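You operate a simulated robot arm through the tools that you are given. There is no shell and no other tool.

You are at the controls of a simulated robot arm. One attempt, no reset.

TASK
Polish the tarnish off both copper pan bases.
Fine: use the pad with copper polish from its tin, then put the pad back. What is to be rubbed or washed off counts as gone when no trace of it is left.

It is judged by the outcome, as a careful person would: the job done as asked, and still so three seconds after it is handed in. It fails if anything else is knocked over, pushed out of place, dropped, spilled or broken.

THE ROBOT
A 7-joint arm with a two-finger parallel gripper, fixed in place. Base frame: the origin is on the floor under the middle of its stand, x ahead of it, y to its left, z up; the work surface is at about z = 0.924. Units: m, degrees, N and s.
It reaches about 1.479 m from its shoulder. Its first joint turns from -166.0 to 166.0 degrees. Payload 4.4 kg.
Tool frame: the origin (TCP) lies between the finger pads and is the grasp point; the fingertips stand 0.023 m ahead of it; z points along the fingers, y is the line along which they close. Largest opening 0.094 m; finger width 0.038, thickness 0.01; the body of the gripper, 0.054 by 0.096 m, starts 0.039 m behind the TCP.
Orientation is that of the tool frame in the base frame, as a unit quaternion [x, y, z, w]. With the fingers straight down and closing along the base's y, the tool's x points along the base's -x, its y along +y and its z along -z.

THE INTERFACE
- The arm moves only by the tool servo_tool. Its argument "series" is a list that holds one entry, the list of rows, each a list of 7 numbers: the shift along the base's x, y, z in m, then the turn, a rotation vector about the base's x, y, z in degrees, then the gripper command, from -1 (shut) to 1 (fully open), values between in proportion. In form: [[[tx, ty, tz, wx, wy, wz, grip], ...]]. A call has 1 to 20 rows; each row is the pose to reach, as a shift and turn from the pose commanded when the call began. A row lasts 0.2 s, in which the tool goes at most 0.05 m and 8.6 degrees; a call with a longer step from one row to the next is refused whole, and so is a gripper value outside its range. Where a pose cannot be reached the arm comes as near as it can. A force on the tool above 40 N (or 10 N above the force at the start of the call, whichever is more), or a blocked arm, ends the call early, and 0.2 s more pass. Each finger travels about 0.072 m/s and halts on what it meets, pressing with about 42 N; the grip force reading is that of the motor and also rises with nothing between the fingers. The clock runs only during rows and for 0.2 s after the last one: add rows that repeat a pose to give the fingers time. The reply holds the time, the measured pose of the TCP, the force on the tool along the base axes, the opening and the grip force, in the units named above and with some noise, with the torque about the TCP (base axes, N m) and any sound that the robot's microphone picked up, and new pictures: "views" is both (left out), scene, wrist or none.
- Cameras (640 x 400 px; columns grow to the right, rows downward): "scene" is fixed at [0.4023, 0.5005, 1.6062]; the picture's right is [-0.65, -0.76, 0.00], its down [-0.56, 0.47, -0.68] and it looks along [0.52, -0.44, -0.73] (base axes); focal length 240 px, centre (320, 200). "wrist" rides on the gripper at [0.086, 0.016, -0.075] in the tool frame; the picture's right is [-0.18, 0.98, 0.00], its down [-0.58, -0.11, -0.81] and it looks along [-0.79, -0.15, 0.59] (tool axes); focal length 243 px, centre (320, 200). There is no depth. A picture from a camera that has moved, and an enlarged one, comes with that camera's place and axes in the base frame and with its lens.
- zoom(camera, box): a new picture of the part [left, top, right, bottom] of that camera's present view, enlarged. No time passes.
- finish_job(): hands the job in; it is judged then, once.

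Places have to be worked out from the pictures, the camera data and where the tool is seen. Open the gripper and draw the arm clear of the work before you hand the job in, unless the task says otherwise.

The tools are called after ">>>" as a command line: name --argument value ..., lists and objects as JSON in quotes. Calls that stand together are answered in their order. servo_tool: Moves the arm, as the interface text tells. Its arguments: {"type":"object","properties":{"series":{"type":"array","items":{"type":"array","items":{"type":"array","items":{"type":"number"}}}},"views":{"type":"string","enum":["both","scene","wrist","none"]}},"required":["series"]} The other tools are called the same way: zoom (camera, box) takes an enlarged picture of a part of a camera's view; finish_job () hands the job in.

At the start:

```text
t: 0.0
position: [0.8502, 0.0823, 1.2997]
ee_rot: [0.0, 1.0, 0.001, 0.001]
ft_force: [0.6, 0.0, 0.3]
wrist_torque: [-0.01, -0.02, 0.01]
width: 0.094
grip_force: 0.1
```

scene: 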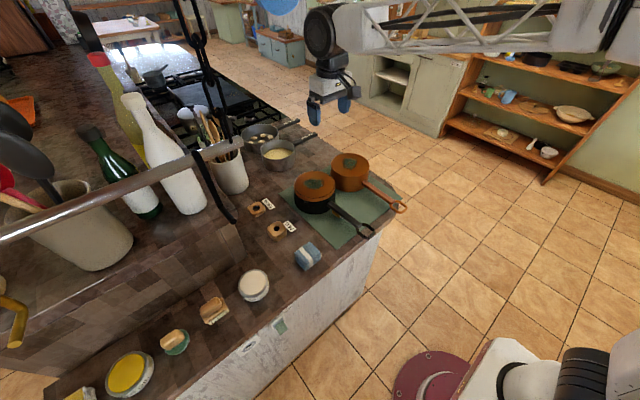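
wrist: 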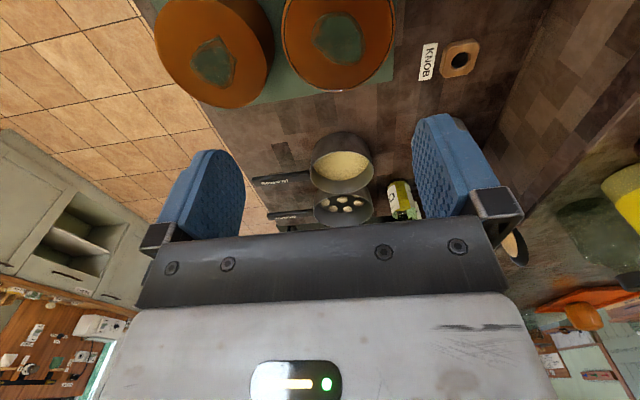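

The pictures show two upside-down copper pans on a green mat with green tarnish patches, and several tins, pads and brushes along the counter. I zoom in to tell them apart before moving.

>>> zoom --camera "scene" --box '[200, 130, 420, 280]'

>>> zoom --camera "scene" --box '[60, 230, 340, 400]'

>>> zoom --camera "wrist" --box '[140, 0, 500, 220]'

```text
2.67 times, centred on (310, 205) of scene
camera zoom: at [0.4023, 0.5005, 1.6062], right [-0.65, -0.76, 0.0], down [-0.56, 0.47, -0.68], along [0.52, -0.44, -0.73], focal length 639 px, centre (347, 187)
```

zoom: 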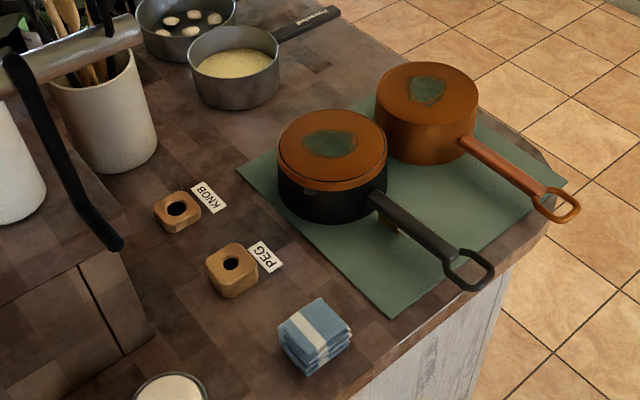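

```text
2.29 times, centred on (200, 315) of scene
camera zoom: at [0.4023, 0.5005, 1.6062], right [-0.65, -0.76, 0.0], down [-0.56, 0.47, -0.68], along [0.52, -0.44, -0.73], focal length 548 px, centre (594, -63)
```

zoom: 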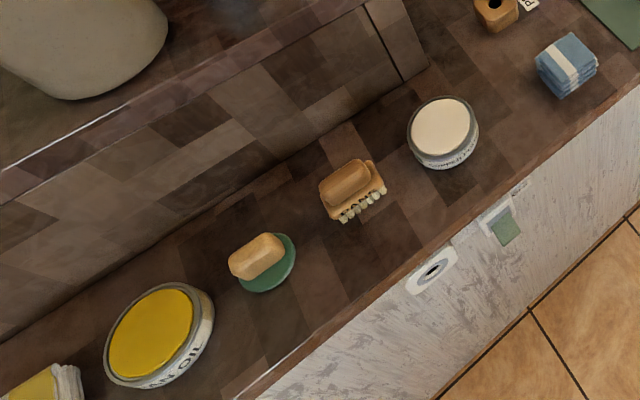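

```text
1.78 times, centred on (320, 110) of wrist
camera zoom: at [0.7637, 0.0986, 1.3757], right [0.18, 0.98, 0.0], down [0.58, -0.11, 0.81], along [0.79, -0.15, -0.59], focal length 431 px, centre (320, 360)
```

zoom: 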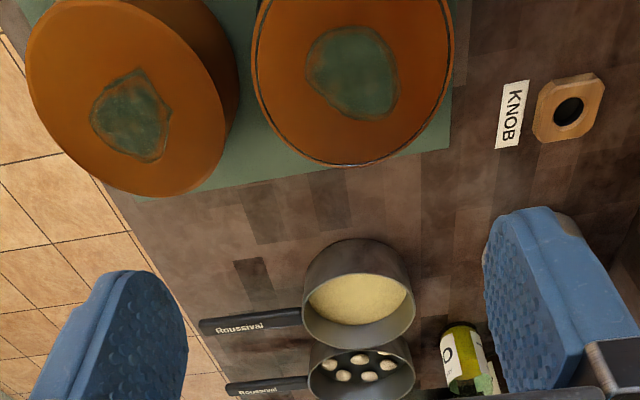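

I need to read the labels: a white-cream tin, a yellow tin ("…AN OIL"?), a pad on a green disc, a brush-like thing and something at the lower left corner. I zoom in on each.

>>> zoom --camera "scene" --box '[60, 330, 180, 400]'

>>> zoom --camera "scene" --box '[150, 260, 290, 360]'

>>> zoom --camera "scene" --box '[240, 190, 340, 280]'

>>> zoom --camera "scene" --box '[280, 140, 420, 250]'

```text
5.33 times, centred on (120, 365) of scene
camera zoom: at [0.4023, 0.5005, 1.6062], right [-0.65, -0.76, 0.0], down [-0.56, 0.47, -0.68], along [0.52, -0.44, -0.73], focal length 1279 px, centre (1387, -680)
```

zoom: 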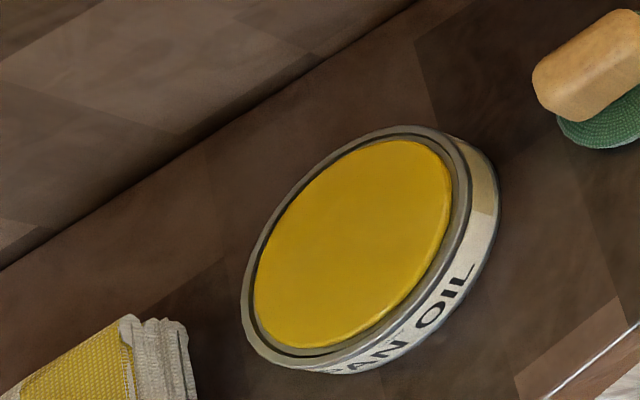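

```text
4.00 times, centred on (220, 310) of scene
camera zoom: at [0.4023, 0.5005, 1.6062], right [-0.65, -0.76, 0.0], down [-0.56, 0.47, -0.68], along [0.52, -0.44, -0.73], focal length 959 px, centre (720, -240)
```

zoom: 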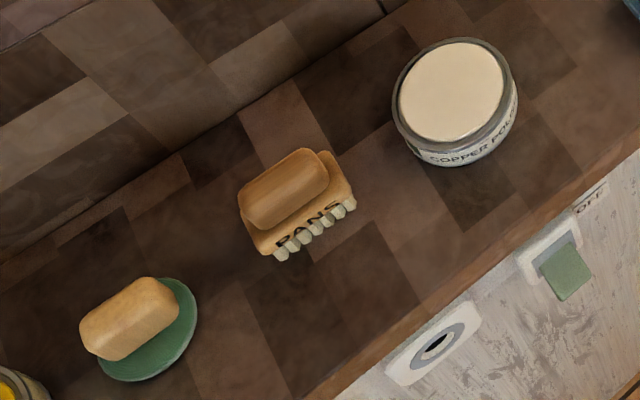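

```text
4.44 times, centred on (290, 235) of scene
camera zoom: at [0.4023, 0.5005, 1.6062], right [-0.65, -0.76, 0.0], down [-0.56, 0.47, -0.68], along [0.52, -0.44, -0.73], focal length 1066 px, centre (453, 44)
```

zoom: 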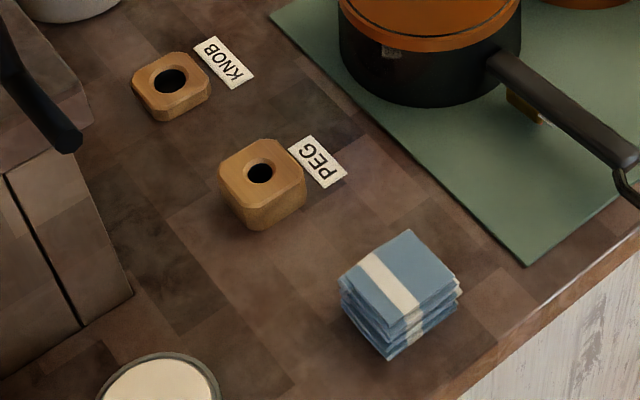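

```text
3.64 times, centred on (350, 195) of scene
camera zoom: at [0.4023, 0.5005, 1.6062], right [-0.65, -0.76, 0.0], down [-0.56, 0.47, -0.68], along [0.52, -0.44, -0.73], focal length 872 px, centre (211, 218)
```

zoom: 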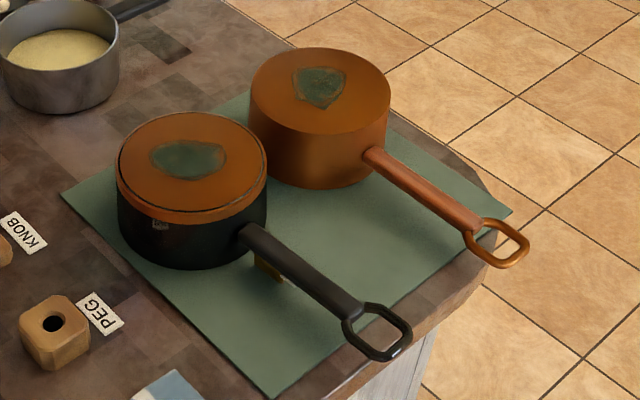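

The copper polish tin (cream) is near (0.74, 0.455), the green disc pad with a wooden grip near (0.74, 0.67), a bristle brush near (0.75, 0.57), the pan-oil tin near (0.74, 0.76); the pan bases are around (0.90, 0.10) and (0.90, -0.08), z≈1.01. I zoom in further on details before moving.

>>> zoom --camera "scene" --box '[155, 320, 205, 360]'

>>> zoom --camera "scene" --box '[320, 180, 390, 240]'

>>> zoom --camera "scene" --box '[0, 60, 260, 280]'

>>> zoom --camera "scene" --box '[190, 285, 235, 335]'

>>> zoom --camera "scene" --box '[230, 255, 300, 310]'

```text
10.00 times, centred on (180, 340) of scene
camera zoom: at [0.4023, 0.5005, 1.6062], right [-0.65, -0.76, 0.0], down [-0.56, 0.47, -0.68], along [0.52, -0.44, -0.73], focal length 2398 px, centre (1720, -1200)
```

zoom: 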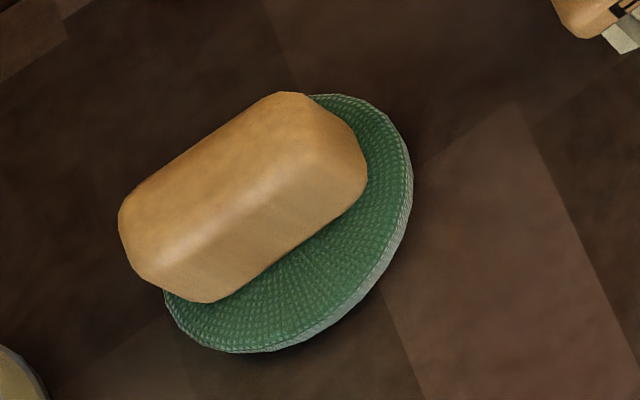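

```text
6.67 times, centred on (355, 210) of scene
camera zoom: at [0.4023, 0.5005, 1.6062], right [-0.65, -0.76, 0.0], down [-0.56, 0.47, -0.68], along [0.52, -0.44, -0.73], focal length 1598 px, centre (87, 133)
```

zoom: 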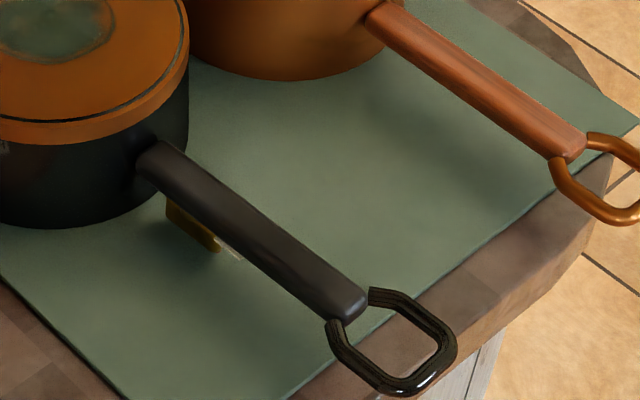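

```text
1.82 times, centred on (130, 170) of scene
camera zoom: at [0.4023, 0.5005, 1.6062], right [-0.65, -0.76, 0.0], down [-0.56, 0.47, -0.68], along [0.52, -0.44, -0.73], focal length 436 px, centre (666, 254)
```

zoom: 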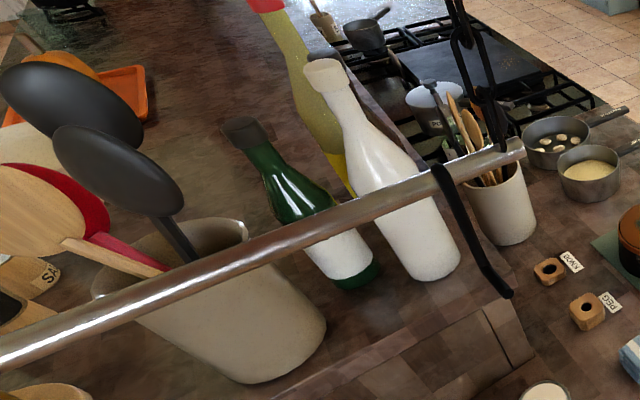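

```text
8.00 times, centred on (212, 310) of scene
camera zoom: at [0.4023, 0.5005, 1.6062], right [-0.65, -0.76, 0.0], down [-0.56, 0.47, -0.68], along [0.52, -0.44, -0.73], focal length 1918 px, centre (1180, -680)
```

zoom: 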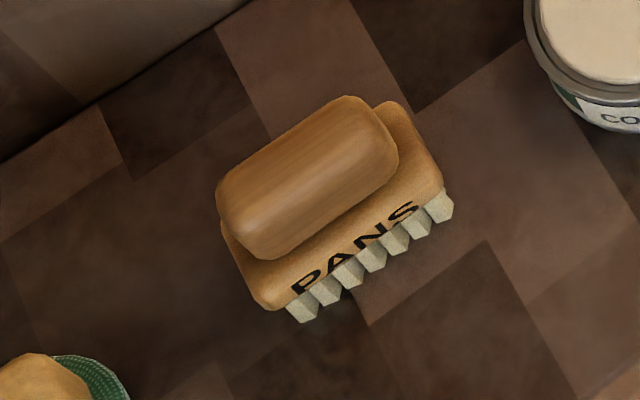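

```text
7.27 times, centred on (265, 282) of scene
camera zoom: at [0.4023, 0.5005, 1.6062], right [-0.65, -0.76, 0.0], down [-0.56, 0.47, -0.68], along [0.52, -0.44, -0.73], focal length 1744 px, centre (720, -400)
```

zoom: 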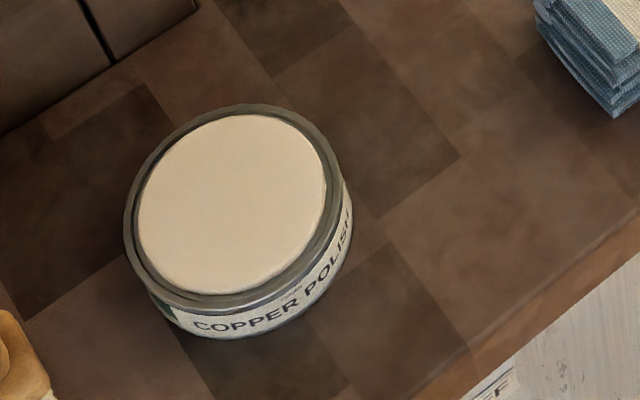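

The scene view shows a metal rail with hanging hooks over the raised ledge; its depth is unknown, so I first turn the tool by 90° (needed to grip the pad's wooden grip across x) while backing away to about x=0.65, to look along +y with the wrist camera.

>>> servo_tool --series '[[[-0.015, 0.008, 0.004, 0, 0, 7.5, 1], [-0.03, 0.016, 0.008, 0, 0, 15, 1], [-0.05, 0.025, 0.012, 0, 0, 22.5, 1], [-0.065, 0.033, 0.016, 0, 0, 30, 1], [-0.08, 0.04, 0.02, 0, 0, 37.5, 1], [-0.1, 0.05, 0.025, 0, 0, 45, 1], [-0.115, 0.058, 0.03, 0, 0, 52.5, 1], [-0.13, 0.066, 0.034, 0, 0, 60, 1], [-0.15, 0.075, 0.038, 0, 0, 67.5, 1], [-0.165, 0.083, 0.042, 0, 0, 75, 1], [-0.18, 0.09, 0.046, 0, 0, 82.5, 1], [-0.2, 0.1, 0.05, 0, 0, 90, 1], [-0.2, 0.1, 0.05, 0, 0, 90, 1]]]' --views "both"

```text
t: 2.8
position: [0.6498, 0.1844, 1.3507]
ee_rot: [0.708, -0.706, 0.0, -0.001]
ft_force: [-0.3, -0.5, -0.2]
wrist_torque: [-0.05, 0.0, 0.0]
width: 0.0943
grip_force: 0.0
camera wrist: at [0.6332, 0.0972, 1.4258], right [-0.98, 0.18, 0.0], down [0.11, 0.58, 0.81], along [0.15, 0.79, -0.59], focal length 243 px, centre (320, 200)
```

scene: 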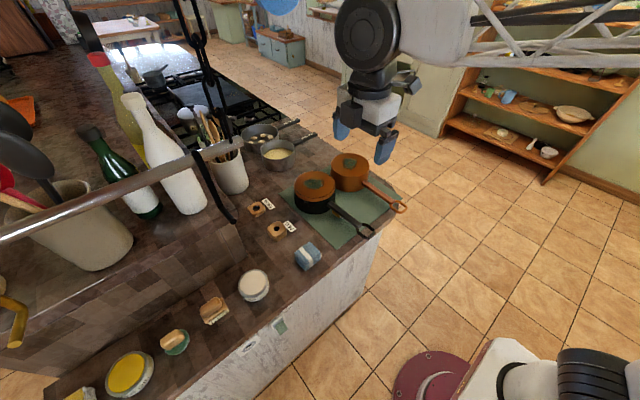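
wrist: 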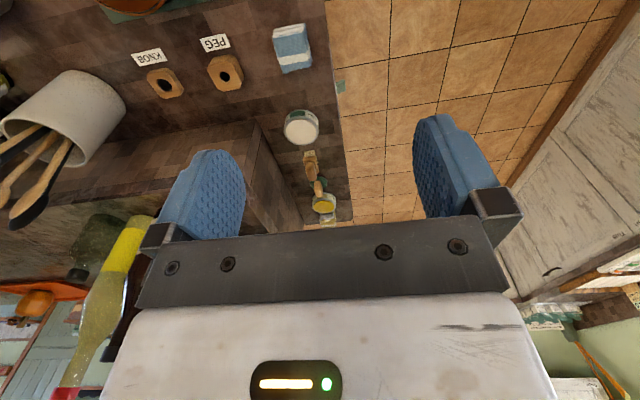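

The rail is hidden behind the gripper in this view, so I raise the tool 0.25 m at the same spot to look over it and triangulate it.

>>> servo_tool --series '[[[0, 0, 0.04, 0, 0, 0, 1], [0, 0, 0.08, 0, 0, 0, 1], [0, 0, 0.12, 0, 0, 0, 1], [0, 0, 0.16, 0, 0, 0, 1], [0, 0, 0.2, 0, 0, 0, 1], [0, 0, 0.25, 0, 0, 0, 1], [0, 0, 0.25, 0, 0, 0, 1]]]' --views "both"

```text
t: 4.4
position: [0.6517, 0.1812, 1.6053]
ee_rot: [0.707, -0.707, 0.0, -0.001]
ft_force: [0.3, 0.5, 0.2]
wrist_torque: [0.01, 0.0, 0.02]
width: 0.094
grip_force: 0.0
camera wrist: at [0.6357, 0.0947, 1.6801], right [-0.98, 0.18, 0.0], down [0.11, 0.58, 0.81], along [0.15, 0.79, -0.59], focal length 243 px, centre (320, 200)
```

scene: 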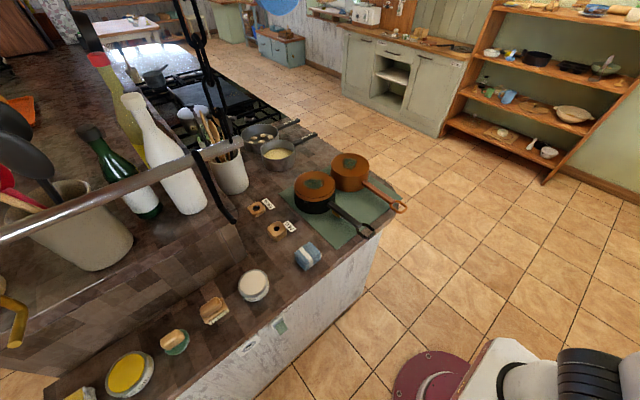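
wrist: 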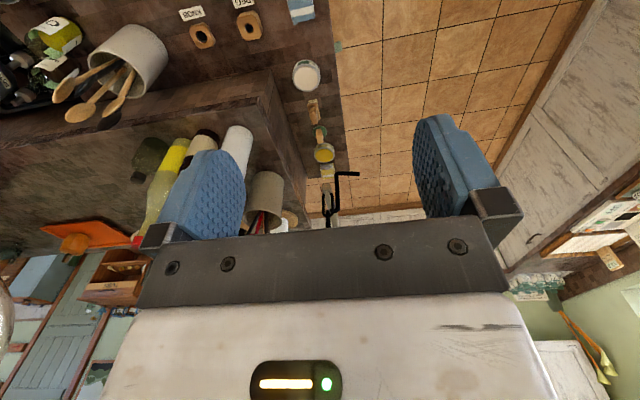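

A black hook-like item appears at wrist pixel (335,190); I zoom in to identify it and the rail.

>>> zoom --camera "wrist" --box '[240, 40, 420, 240]'

>>> zoom --camera "wrist" --box '[0, 0, 330, 240]'

```text
2.00 times, centred on (330, 140) of wrist
camera zoom: at [0.6357, 0.0947, 1.6801], right [-0.98, 0.18, 0.0], down [0.11, 0.58, 0.81], along [0.15, 0.79, -0.59], focal length 485 px, centre (300, 320)
```

zoom: 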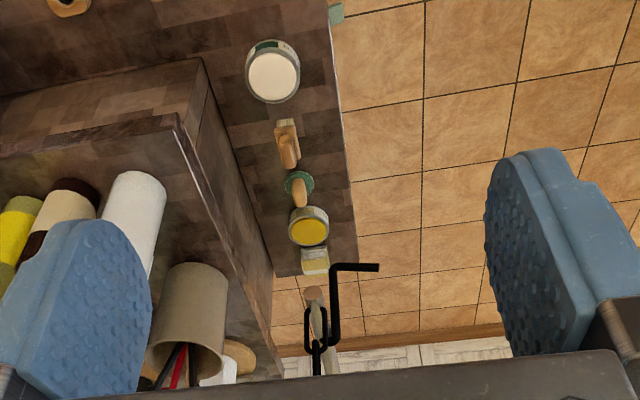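

```text
1.67 times, centred on (165, 120) of wrist
camera zoom: at [0.6357, 0.0947, 1.6801], right [-0.98, 0.18, 0.0], down [0.11, 0.58, 0.81], along [0.15, 0.79, -0.59], focal length 404 px, centre (578, 333)
```

zoom: 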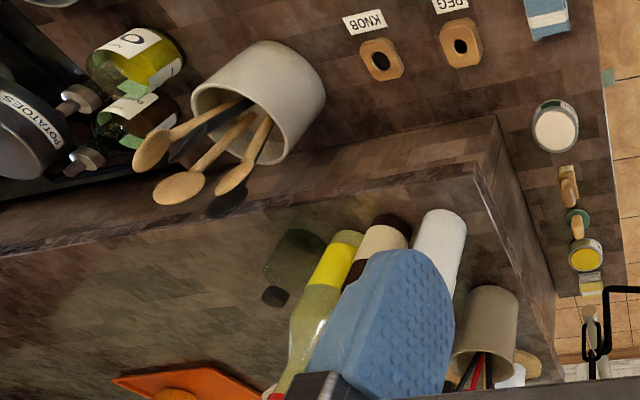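

The rail is triangulated at about x≈0.68, z≈1.42, running from y≈0.40 towards +y, with a hook reaching down to about (0.63–0.68, 0.455, 1.35). So I must go under it: I descend first at (0.58, 0.22), clear of the counter edge, to z≈1.02.

>>> servo_tool --series '[[[-0.005, 0.003, -0.045, 0, 0, 0, 1], [-0.01, 0.006, -0.09, 0, 0, 0, 1], [-0.015, 0.009, -0.135, 0, 0, 0, 1], [-0.02, 0.012, -0.18, 0, 0, 0, 1], [-0.025, 0.015, -0.225, 0, 0, 0, 1], [-0.03, 0.018, -0.27, 0, 0, 0, 1], [-0.035, 0.021, -0.315, 0, 0, 0, 1], [-0.04, 0.024, -0.36, 0, 0, 0, 1], [-0.045, 0.027, -0.405, 0, 0, 0, 1], [-0.05, 0.03, -0.45, 0, 0, 0, 1], [-0.06, 0.033, -0.495, 0, 0, 0, 1], [-0.065, 0.036, -0.54, 0, 0, 0, 1], [-0.07, 0.04, -0.58, 0, 0, 0, 1], [-0.07, 0.04, -0.58, 0, 0, 0, 1]]]' --views "both"

```text
t: 7.4
position: [0.5783, 0.2219, 1.0179]
ee_rot: [0.707, -0.707, 0.0, 0.0]
ft_force: [1.0, -0.2, -0.8]
wrist_torque: [-0.01, 0.01, -0.02]
width: 0.0942
grip_force: 0.1
camera wrist: at [0.5634, 0.1357, 1.0937], right [-0.98, 0.18, 0.0], down [0.11, 0.58, 0.81], along [0.15, 0.79, -0.59], focal length 243 px, centre (320, 200)
```

scene: 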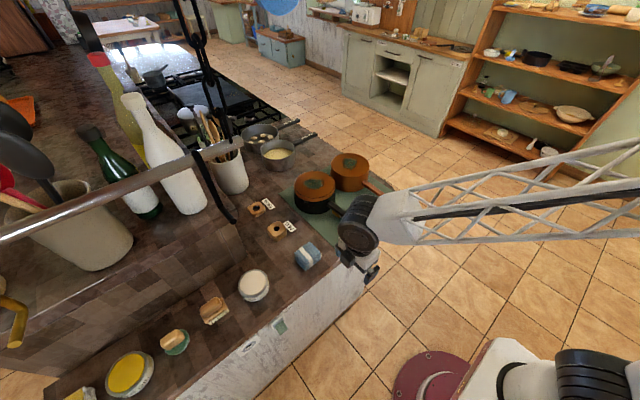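
wrist: 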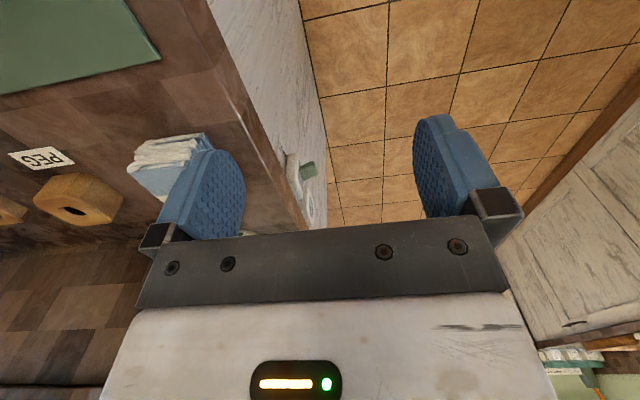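

The arm is low and clear (wrist housing about 0.17 m above the TCP). I move along +y in front of the counter edge, under the hook, to y≈0.53 to view the pad.

>>> servo_tool --series '[[[0, 0.04, 0, 0, 0, 0, 1], [0, 0.08, 0, 0, 0, 0, 1], [0, 0.12, 0, 0, 0, 0, 1], [0, 0.16, 0, 0, 0, 0, 1], [0, 0.2, 0, 0, 0, 0, 1], [0, 0.24, 0, 0, 0, 0, 1], [0, 0.28, 0, 0, 0, 0, 1], [0, 0.31, 0, 0, 0, 0, 1], [0, 0.31, 0, 0, 0, 0, 1]]]' --views "both"

```text
t: 9.4
position: [0.5768, 0.5303, 1.0227]
ee_rot: [0.707, -0.707, 0.001, 0.0]
ft_force: [-0.1, -0.2, 0.5]
wrist_torque: [0.0, 0.01, 0.05]
width: 0.094
grip_force: 0.1
camera wrist: at [0.562, 0.4434, 1.0974], right [-0.98, 0.18, 0.0], down [0.11, 0.58, 0.81], along [0.15, 0.79, -0.59], focal length 243 px, centre (320, 200)
```

scene: 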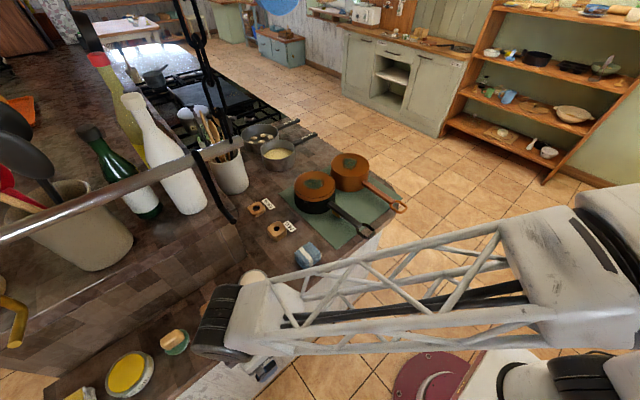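
wrist: 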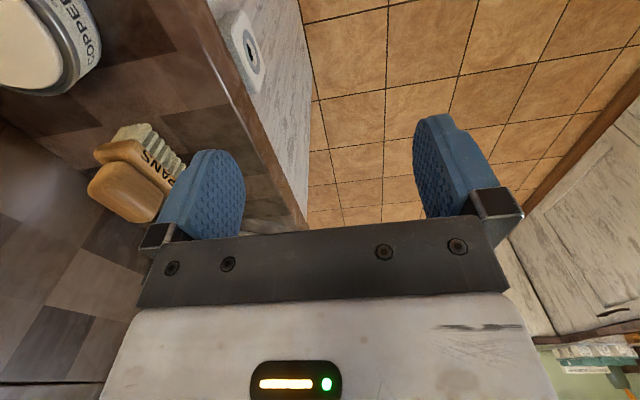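

The brush shows at about (0.75, 0.57); the pad is hidden behind the finger. I shift to about (0.70, 0.58, 1.05), still well under the rail, to see the pad between the fingers.

>>> servo_tool --series '[[[0.0, 0.01, 0.015, 0, 0, 0, 1], [0.03, 0.02, 0.03, 0, 0, 0, 1], [0.06, 0.03, 0.03, 0, 0, 0, 1], [0.09, 0.04, 0.03, 0, 0, 0, 1], [0.125, 0.05, 0.03, 0, 0, 0, 1], [0.125, 0.05, 0.03, 0, 0, 0, 1]]]' --views "both"

```text
t: 10.8
position: [0.7086, 0.5837, 1.0501]
ee_rot: [0.707, -0.707, 0.0, 0.0]
ft_force: [0.6, 0.3, -0.4]
wrist_torque: [-0.01, -0.01, -0.01]
width: 0.0939
grip_force: 0.0
camera wrist: at [0.692, 0.4965, 1.1256], right [-0.98, 0.18, 0.0], down [0.11, 0.58, 0.81], along [0.15, 0.79, -0.59], focal length 243 px, centre (320, 200)
```

scene: 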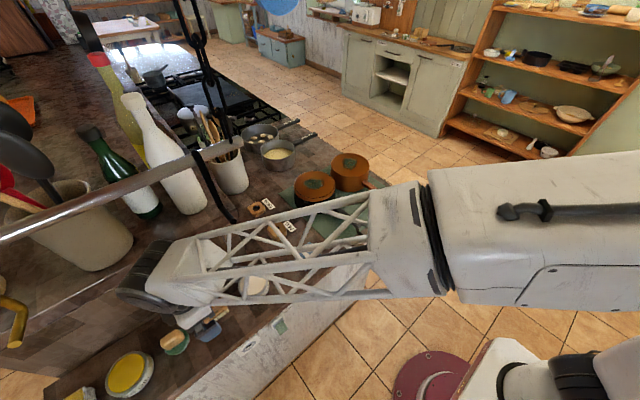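
wrist: 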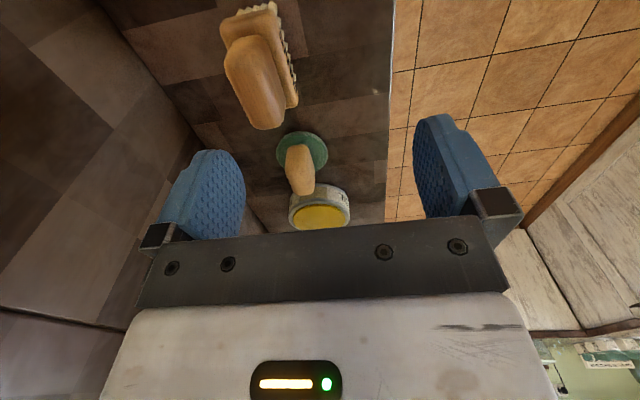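

The pad, brush and pan-oil tin are now seen between the fingers. I zoom in to measure the pad.

>>> zoom --camera "wrist" --box '[240, 100, 380, 240]'

>>> zoom --camera "scene" --box '[100, 220, 260, 320]'

```text
2.86 times, centred on (310, 170) of wrist
camera zoom: at [0.692, 0.4965, 1.1256], right [-0.98, 0.18, 0.0], down [0.11, 0.58, 0.81], along [0.15, 0.79, -0.59], focal length 693 px, centre (349, 286)
```

zoom: 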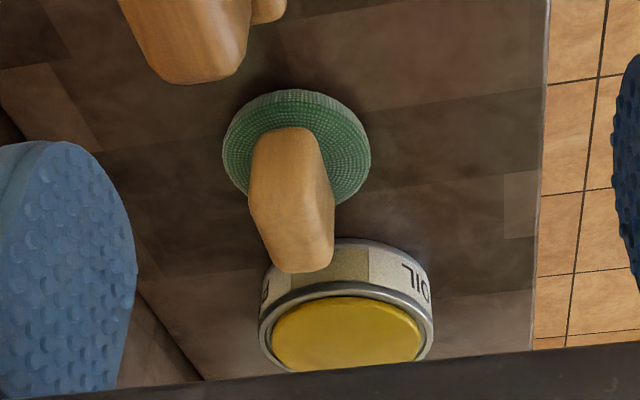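

```text
4.00 times, centred on (180, 270) of scene
camera zoom: at [0.4023, 0.5005, 1.6062], right [-0.65, -0.76, 0.0], down [-0.56, 0.47, -0.68], along [0.52, -0.44, -0.73], focal length 959 px, centre (880, -80)
```

zoom: 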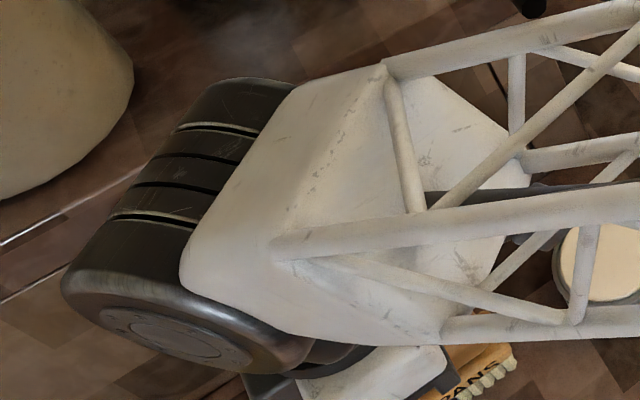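

The pad's disc (radius ≈0.027) is centred near (0.743, 0.668); its grip runs along y, about 0.025 wide in x, with its top at about z≈0.967. I move above it at z≈1.03 to check alignment before going down.

>>> servo_tool --series '[[[0.02, 0.03, 0, 0, 0, 0, 1], [0.039, 0.06, -0.005, 0, 0, 0, 1], [0.039, 0.087, -0.02, 0, 0, 0, 1], [0.039, 0.087, -0.02, 0, 0, 0, 1]]]' --views "both"

```text
t: 11.8
position: [0.7458, 0.6693, 1.0318]
ee_rot: [-0.707, 0.707, 0.0, 0.0]
ft_force: [-0.3, -0.2, 0.4]
wrist_torque: [0.0, -0.02, -0.01]
width: 0.094
grip_force: 0.1
camera wrist: at [0.7295, 0.5828, 1.1061], right [-0.98, 0.18, 0.0], down [0.11, 0.58, 0.81], along [0.15, 0.79, -0.59], focal length 243 px, centre (320, 200)
```

scene: 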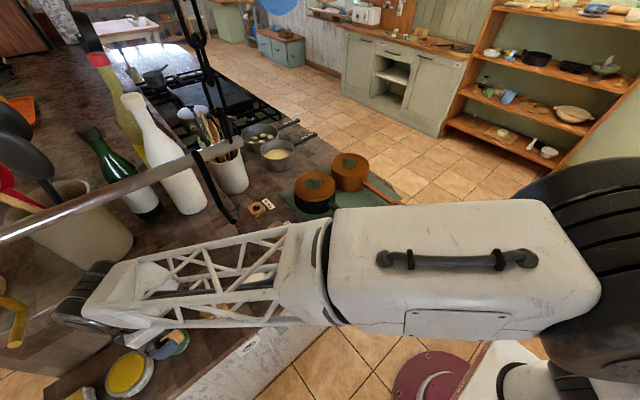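
wrist: 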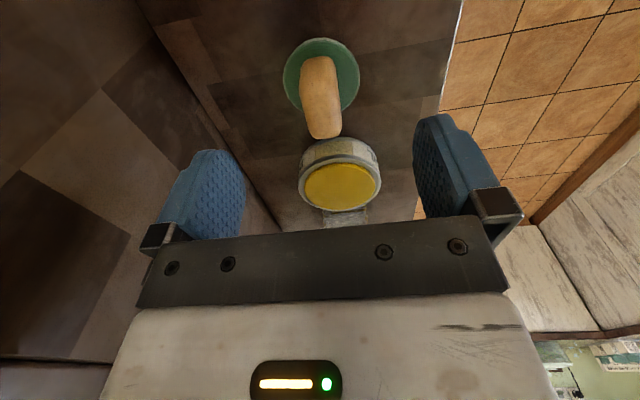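

The pad grip is close to centred between the fingers. I zoom in to measure the residual offset.

>>> zoom --camera "wrist" --box '[240, 10, 400, 220]'

```text
1.90 times, centred on (320, 115) of wrist
camera zoom: at [0.7295, 0.5828, 1.1061], right [-0.98, 0.18, 0.0], down [0.11, 0.58, 0.81], along [0.15, 0.79, -0.59], focal length 462 px, centre (320, 362)
```

zoom: 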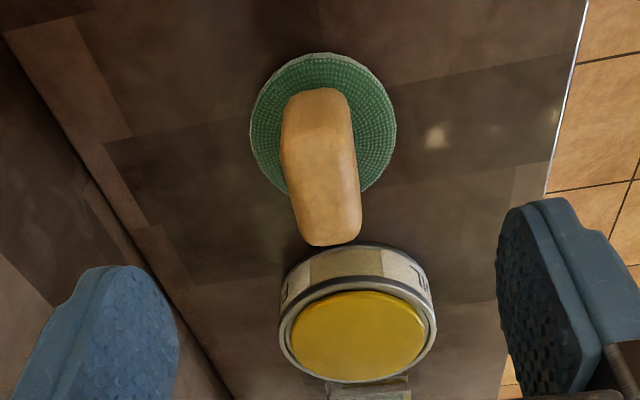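

The grip's centre is at about (0.745, 0.669), matching the tool position. I go straight down so the fingertips sit just above the disc (TCP z≈0.963).

>>> servo_tool --series '[[[0.001, 0, -0.02, 0, 0, 0, 1], [0.001, 0, -0.04, 0, 0, 0, 1], [0.001, 0, -0.055, 0, 0, 0, 1], [0.001, 0, -0.067, 0, 0, 0, 1], [0.001, 0, -0.067, 0, 0, 0, 1]]]' --views "both"

```text
t: 13.0
position: [0.7439, 0.6705, 0.9635]
ee_rot: [-0.707, 0.708, 0.0, 0.0]
ft_force: [-0.2, -0.8, -0.3]
wrist_torque: [0.04, -0.02, 0.0]
width: 0.094
grip_force: 0.1
camera wrist: at [0.7285, 0.5842, 1.0393], right [-0.98, 0.18, 0.0], down [0.11, 0.58, 0.81], along [0.15, 0.79, -0.59], focal length 243 px, centre (320, 200)
```

scene: 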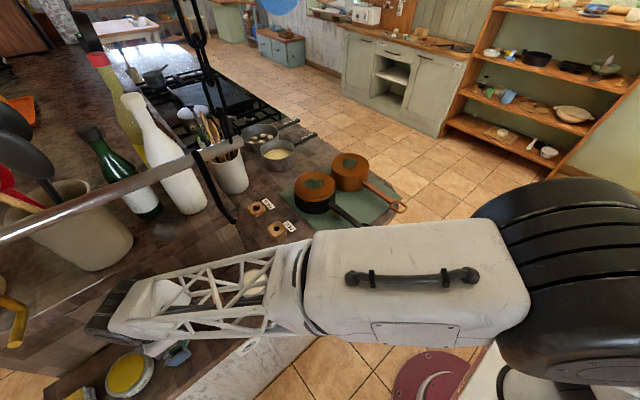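
wrist: 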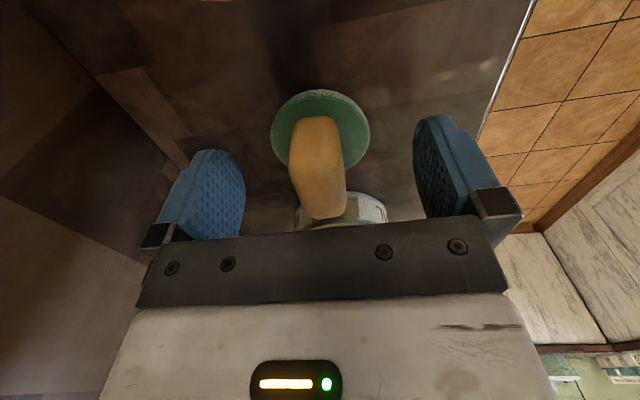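

The grip is squarely between the fingers with no contact force. I close the gripper and hold.

>>> servo_tool --series '[[[0, 0, 0, 0, 0, 0, -1], [0, 0, 0, 0, 0, 0, -1], [0, 0, 0, 0, 0, 0, -1], [0, 0, 0, 0, 0, 0, -1], [0, 0, 0, 0, 0, 0, -1]]]' --views "wrist"

```text
t: 14.2
position: [0.7437, 0.6696, 0.9636]
ee_rot: [-0.707, 0.707, -0.001, -0.001]
ft_force: [-0.1, 0.4, 0.1]
wrist_torque: [0.02, 0.05, -0.03]
width: 0.0231
grip_force: 42.5
camera wrist: at [0.7285, 0.5841, 1.0394], right [-0.98, 0.18, 0.0], down [0.11, 0.58, 0.81], along [0.15, 0.79, -0.59], focal length 243 px, centre (320, 200)
```

wrist: 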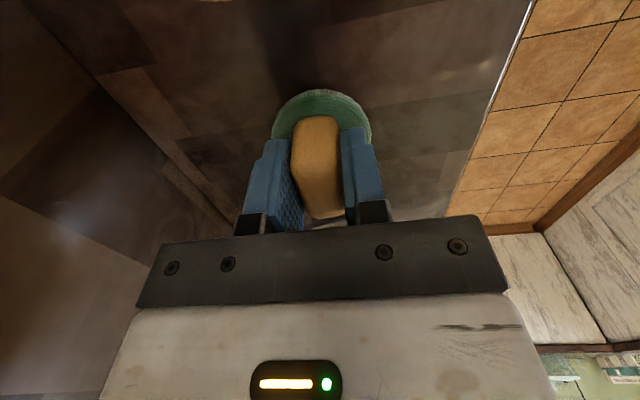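

The grip holds (width 0.023 m, 42 N). I lift slightly, back out in front of the counter, travel in −y past the brush and the tin, and stop at about (0.74, 0.374) to sight the copper polish tin with the wrist camera.

>>> servo_tool --series '[[[0, 0, 0.015, 0, 0, 0, -1], [0, 0, 0.045, 0, 0, 0, -1], [-0.03, 0, 0.06, 0, 0, 0, -1], [-0.075, 0, 0.06, 0, 0, 0, -1], [-0.12, -0.01, 0.06, 0, 0, 0, -1], [-0.12, -0.055, 0.06, 0, 0, 0, -1], [-0.12, -0.1, 0.06, 0, 0, 0, -1], [-0.12, -0.145, 0.06, 0, 0, 0, -1], [-0.12, -0.19, 0.06, 0, 0, 0, -1], [-0.12, -0.235, 0.06, 0, 0, 0, -1], [-0.12, -0.27, 0.06, 0, 0, 0, -1], [-0.12, -0.295, 0.06, 0, 0, 0, -1], [-0.08, -0.295, 0.06, 0, 0, 0, -1], [-0.04, -0.295, 0.06, 0, 0, 0, -1], [-0.005, -0.295, 0.06, 0, 0, 0, -1], [-0.005, -0.295, 0.06, 0, 0, 0, -1]]]' --views "both"

```text
t: 17.6
position: [0.7407, 0.3762, 1.0243]
ee_rot: [0.708, -0.707, 0.0, 0.0]
ft_force: [0.1, 0.8, 0.1]
wrist_torque: [0.03, -0.01, 0.0]
width: 0.0233
grip_force: 41.9
camera wrist: at [0.7254, 0.2901, 1.0998], right [-0.98, 0.18, 0.0], down [0.11, 0.58, 0.81], along [0.15, 0.79, -0.59], focal length 243 px, centre (320, 200)
```

scene: 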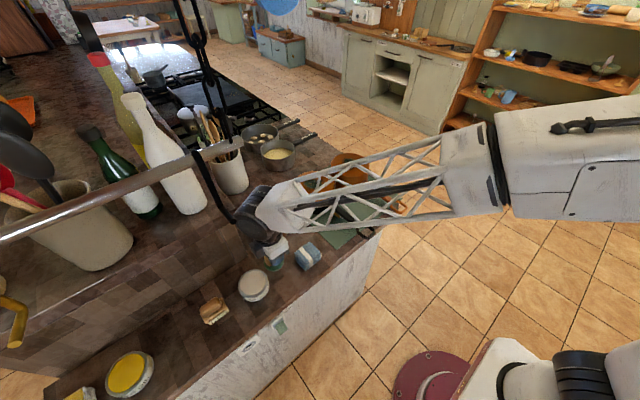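
wrist: 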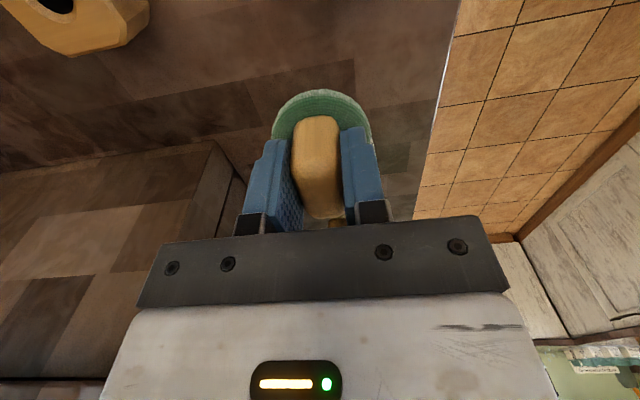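

The pad is held and the tin is clearly visible in the scene view. I zoom there to measure tin position relative to the pad.

>>> zoom --camera "scene" --box '[215, 215, 315, 310]'

>>> zoom --camera "wrist" --box '[220, 70, 420, 240]'

```text
4.21 times, centred on (265, 262) of scene
camera zoom: at [0.4023, 0.5005, 1.6062], right [-0.65, -0.76, 0.0], down [-0.56, 0.47, -0.68], along [0.52, -0.44, -0.73], focal length 1010 px, centre (552, -63)
```

zoom: 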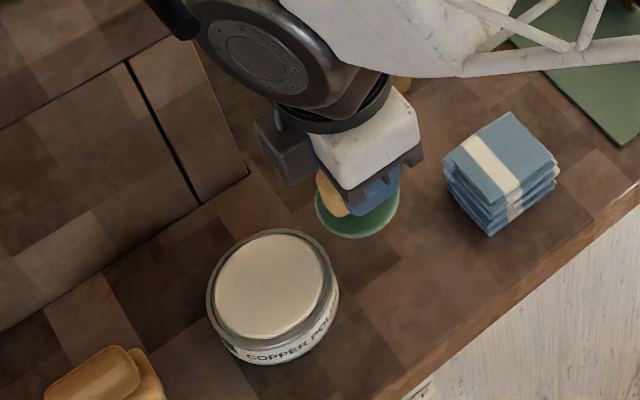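

```text
2.35 times, centred on (320, 155) of wrist
camera zoom: at [0.7254, 0.2901, 1.0998], right [-0.98, 0.18, 0.0], down [0.11, 0.58, 0.81], along [0.15, 0.79, -0.59], focal length 571 px, centre (320, 306)
```

zoom: 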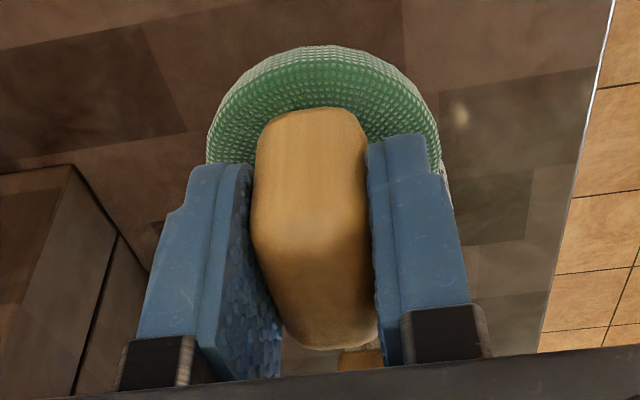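

Comparing the held pad's known position to its scene pixels shows a small constant camera offset; correcting for it and combining with the earlier wrist views puts the tin centre at about (0.747, 0.447), rim z≈0.954. I move above it at the current height, about 3 cm over the rim.

>>> servo_tool --series '[[[0.003, 0.025, 0, 0, 0, 0, -1], [0.007, 0.05, 0, 0, 0, 0, -1], [0.007, 0.0757, 0, 0, 0, 0, -1], [0.007, 0.0757, 0, 0, 0, 0, -1]]]' --views "both"

>>> zoom --camera "scene" --box '[200, 215, 310, 310]'

>>> zoom --camera "wrist" --box '[220, 40, 420, 240]'

```text
t: 18.6
position: [0.749, 0.4515, 1.0256]
ee_rot: [0.707, -0.707, 0.0, 0.0]
ft_force: [-0.2, 0.7, -0.1]
wrist_torque: [0.0, -0.05, -0.02]
width: 0.023
grip_force: 41.8
camera wrist: at [0.7336, 0.3651, 1.1006], right [-0.98, 0.18, 0.0], down [0.11, 0.58, 0.81], along [0.15, 0.79, -0.59], focal length 243 px, centre (320, 200)
```

scene: 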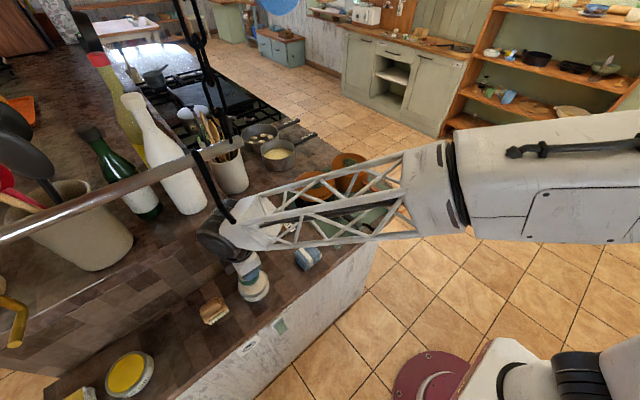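
wrist: 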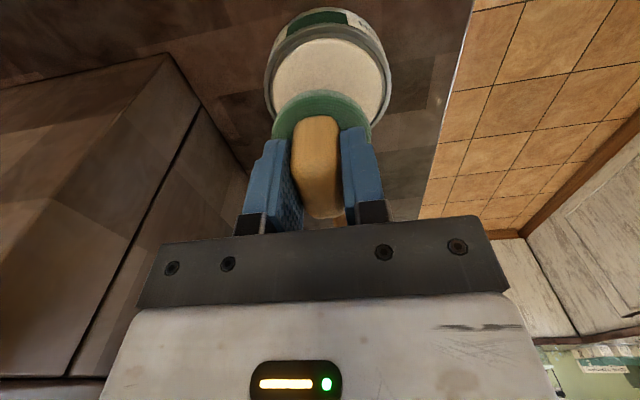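

```text
4.21 times, centred on (255, 262) of scene
camera zoom: at [0.4023, 0.5005, 1.6062], right [-0.65, -0.76, 0.0], down [-0.56, 0.47, -0.68], along [0.52, -0.44, -0.73], focal length 1010 px, centre (594, -63)
```

zoom: 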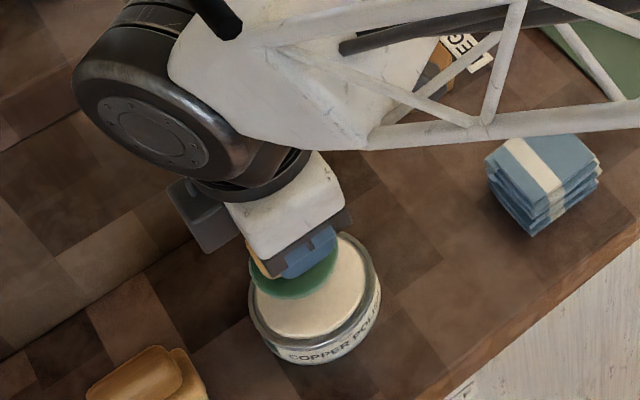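

```text
2.00 times, centred on (320, 140) of wrist
camera zoom: at [0.7336, 0.3651, 1.1006], right [-0.98, 0.18, 0.0], down [0.11, 0.58, 0.81], along [0.15, 0.79, -0.59], focal length 485 px, centre (320, 320)
```

zoom: 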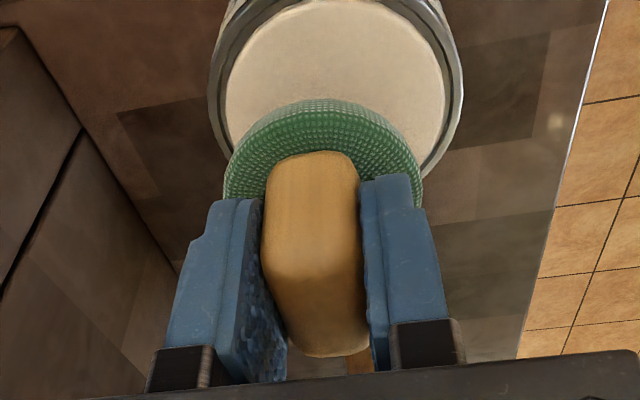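

The wrist view shows the tin centre about 5 mm toward −x and 4 mm toward −y of the pad. I correct for that and descend most of the way, leaving a few mm above the cream.

>>> servo_tool --series '[[[-0.004, -0.004, 0, 0, 0, 0, -1], [-0.004, -0.004, -0.012, 0, 0, 0, -1], [-0.004, -0.004, -0.022, 0, 0, 0, -1], [-0.004, -0.004, -0.026, 0, 0, 0, -1], [-0.004, -0.004, -0.026, 0, 0, 0, -1]]]' --views "both"

>>> zoom --camera "scene" --box '[215, 240, 295, 310]'

>>> zoom --camera "wrist" --box '[220, 40, 420, 240]'

```text
t: 19.8
position: [0.7433, 0.4477, 0.9977]
ee_rot: [-0.707, 0.707, 0.001, 0.0]
ft_force: [-0.2, 0.0, -1.3]
wrist_torque: [0.0, -0.01, 0.01]
width: 0.0231
grip_force: 42.0
camera wrist: at [0.7277, 0.3607, 1.0734], right [-0.98, 0.18, 0.0], down [0.11, 0.58, 0.81], along [0.15, 0.79, -0.59], focal length 243 px, centre (320, 200)
```

scene: 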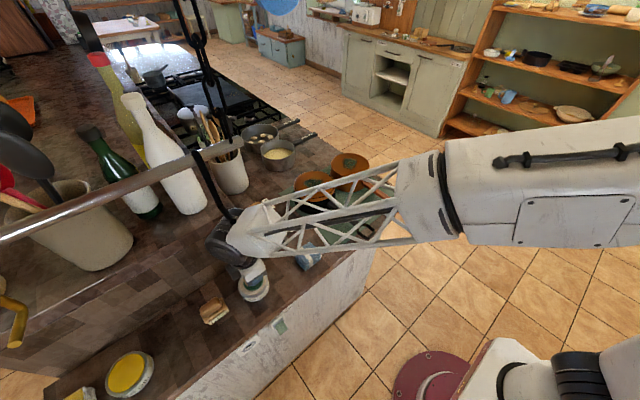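
wrist: 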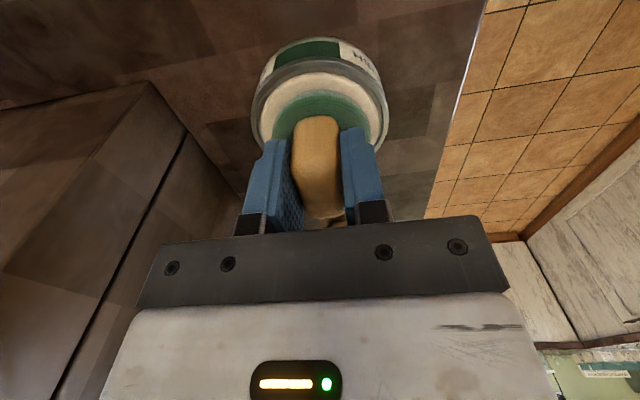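

```text
5.71 times, centred on (255, 275) of scene
camera zoom: at [0.4023, 0.5005, 1.6062], right [-0.65, -0.76, 0.0], down [-0.56, 0.47, -0.68], along [0.52, -0.44, -0.73], focal length 1370 px, centre (691, -229)
```

zoom: 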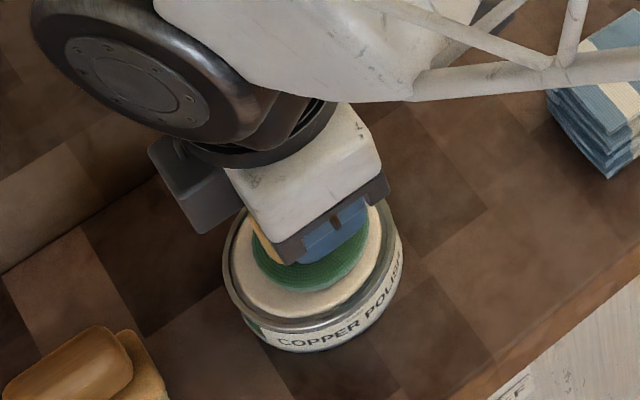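

```text
2.00 times, centred on (320, 140) of wrist
camera zoom: at [0.7277, 0.3607, 1.0734], right [-0.98, 0.18, 0.0], down [0.11, 0.58, 0.81], along [0.15, 0.79, -0.59], focal length 485 px, centre (320, 320)
```

zoom: 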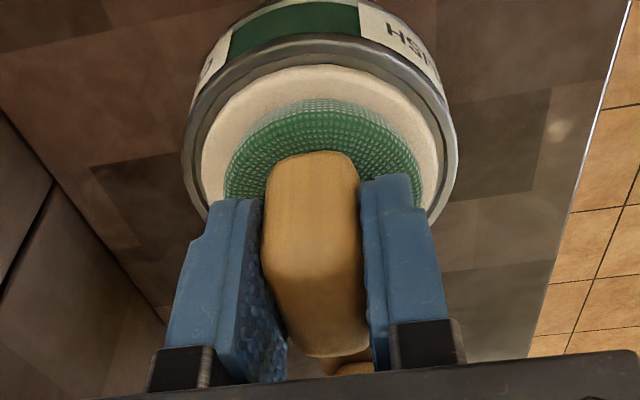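

The pad is well centred inside the rim. I continue down in 2–3 mm steps until a light contact force shows.

>>> servo_tool --series '[[[0, 0, -0.003, 0, 0, 0, -1], [0, 0, -0.006, 0, 0, 0, -1], [0, 0, -0.006, 0, 0, 0, -1]]]' --views "wrist"

```text
t: 20.4
position: [0.7436, 0.4472, 0.9987]
ee_rot: [0.707, -0.707, 0.0, -0.003]
ft_force: [0.8, 0.8, 5.2]
wrist_torque: [-0.03, 0.05, 0.05]
width: 0.0232
grip_force: 42.0
stopped in row 3: the force on the tool passed its limit at 46 N (the readings are from after the stop); the commanded pose is now the measured one
camera wrist: at [0.7281, 0.3606, 1.0729], right [-0.98, 0.18, 0.0], down [0.1, 0.58, 0.81], along [0.15, 0.79, -0.59], focal length 243 px, centre (320, 200)
```

wrist: 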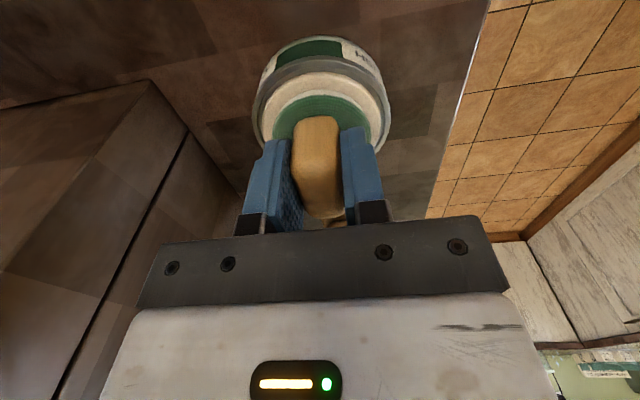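

Contact came sooner than estimated (the cream surface sits near z≈0.957) and the guard stopped the arm; the force is now about 5 N. I check that the tin did not shift and the pad sits the same in the fingers.

>>> zoom --camera "wrist" --box '[220, 40, 420, 240]'

>>> zoom --camera "scene" --box '[215, 240, 295, 310]'

```text
2.00 times, centred on (320, 140) of wrist
camera zoom: at [0.7281, 0.3606, 1.0729], right [-0.98, 0.18, 0.0], down [0.1, 0.58, 0.81], along [0.15, 0.79, -0.59], focal length 485 px, centre (320, 320)
```

zoom: 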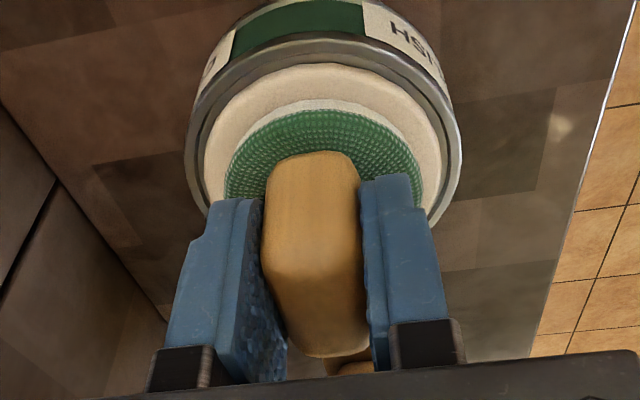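

```text
5.71 times, centred on (255, 275) of scene
camera zoom: at [0.4023, 0.5005, 1.6062], right [-0.65, -0.76, 0.0], down [-0.56, 0.47, -0.68], along [0.52, -0.44, -0.73], focal length 1370 px, centre (691, -229)
```

zoom: 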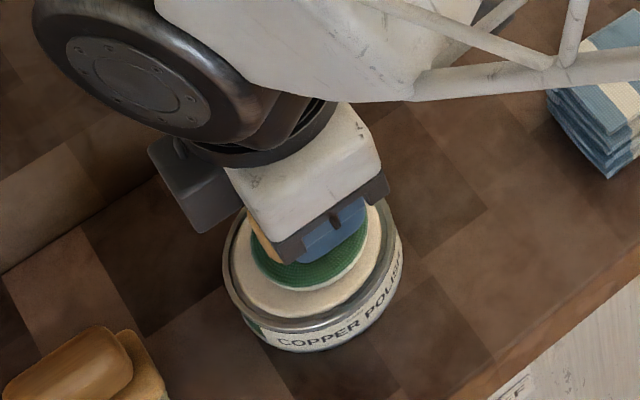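

The pad's edge now shows a cream rim, so polish is loaded, and the tin is unmoved. I lift out, go −y out from under the rail, then up and over to hover above the first pan at z≈1.2.

>>> servo_tool --series '[[[0, 0, 0.012, 0, 0, 0, -1], [0, 0, 0.035, 0, 0, 0, -1], [0, -0.04, 0.04, 0, 0, 0, -1], [0, -0.08, 0.04, 0, 0, 0, -1], [0, -0.12, 0.045, 0, 0, 0, -1], [0.01, -0.15, 0.075, 0, 0, 0, -1], [0.03, -0.18, 0.105, 0, 0, 0, -1], [0.05, -0.21, 0.135, 0, 0, 0, -1], [0.07, -0.24, 0.165, 0, 0, 0, -1], [0.09, -0.27, 0.195, 0, 0, 0, -1], [0.12, -0.3, 0.2, 0, 0, 0, -1], [0.145, -0.335, 0.2, 0, 0, 0, -1], [0.155, -0.367, 0.2, 0, 0, 0, -1], [0.155, -0.367, 0.2, 0, 0, 0, -1]]]' --views "both"

```text
t: 23.4
position: [0.9009, 0.0779, 1.1963]
ee_rot: [-0.707, 0.708, -0.001, 0.002]
ft_force: [1.1, 0.2, -1.1]
wrist_torque: [-0.01, 0.05, -0.03]
width: 0.0232
grip_force: 41.6
camera wrist: at [0.8839, -0.0086, 1.2702], right [-0.98, 0.18, 0.0], down [0.11, 0.58, 0.81], along [0.15, 0.79, -0.59], focal length 243 px, centre (320, 200)
```

scene: 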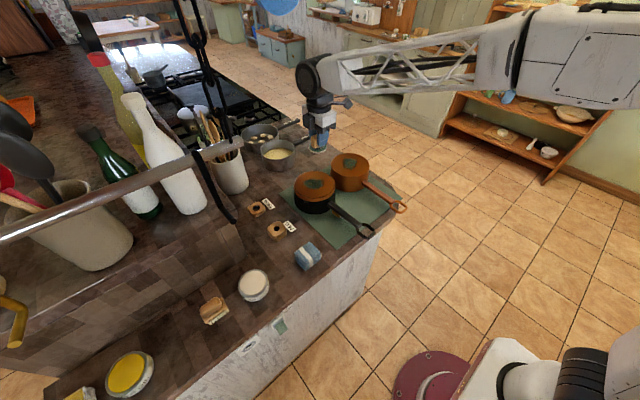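
wrist: 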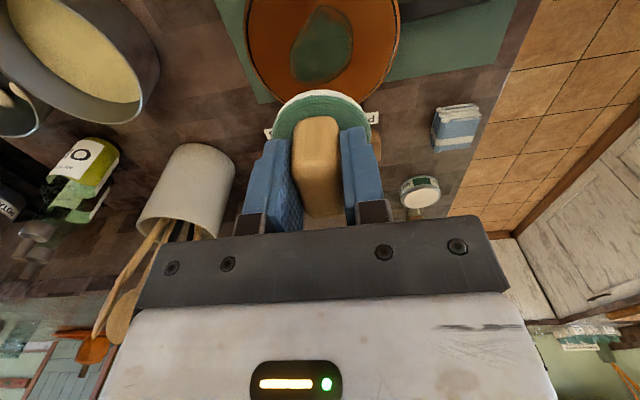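

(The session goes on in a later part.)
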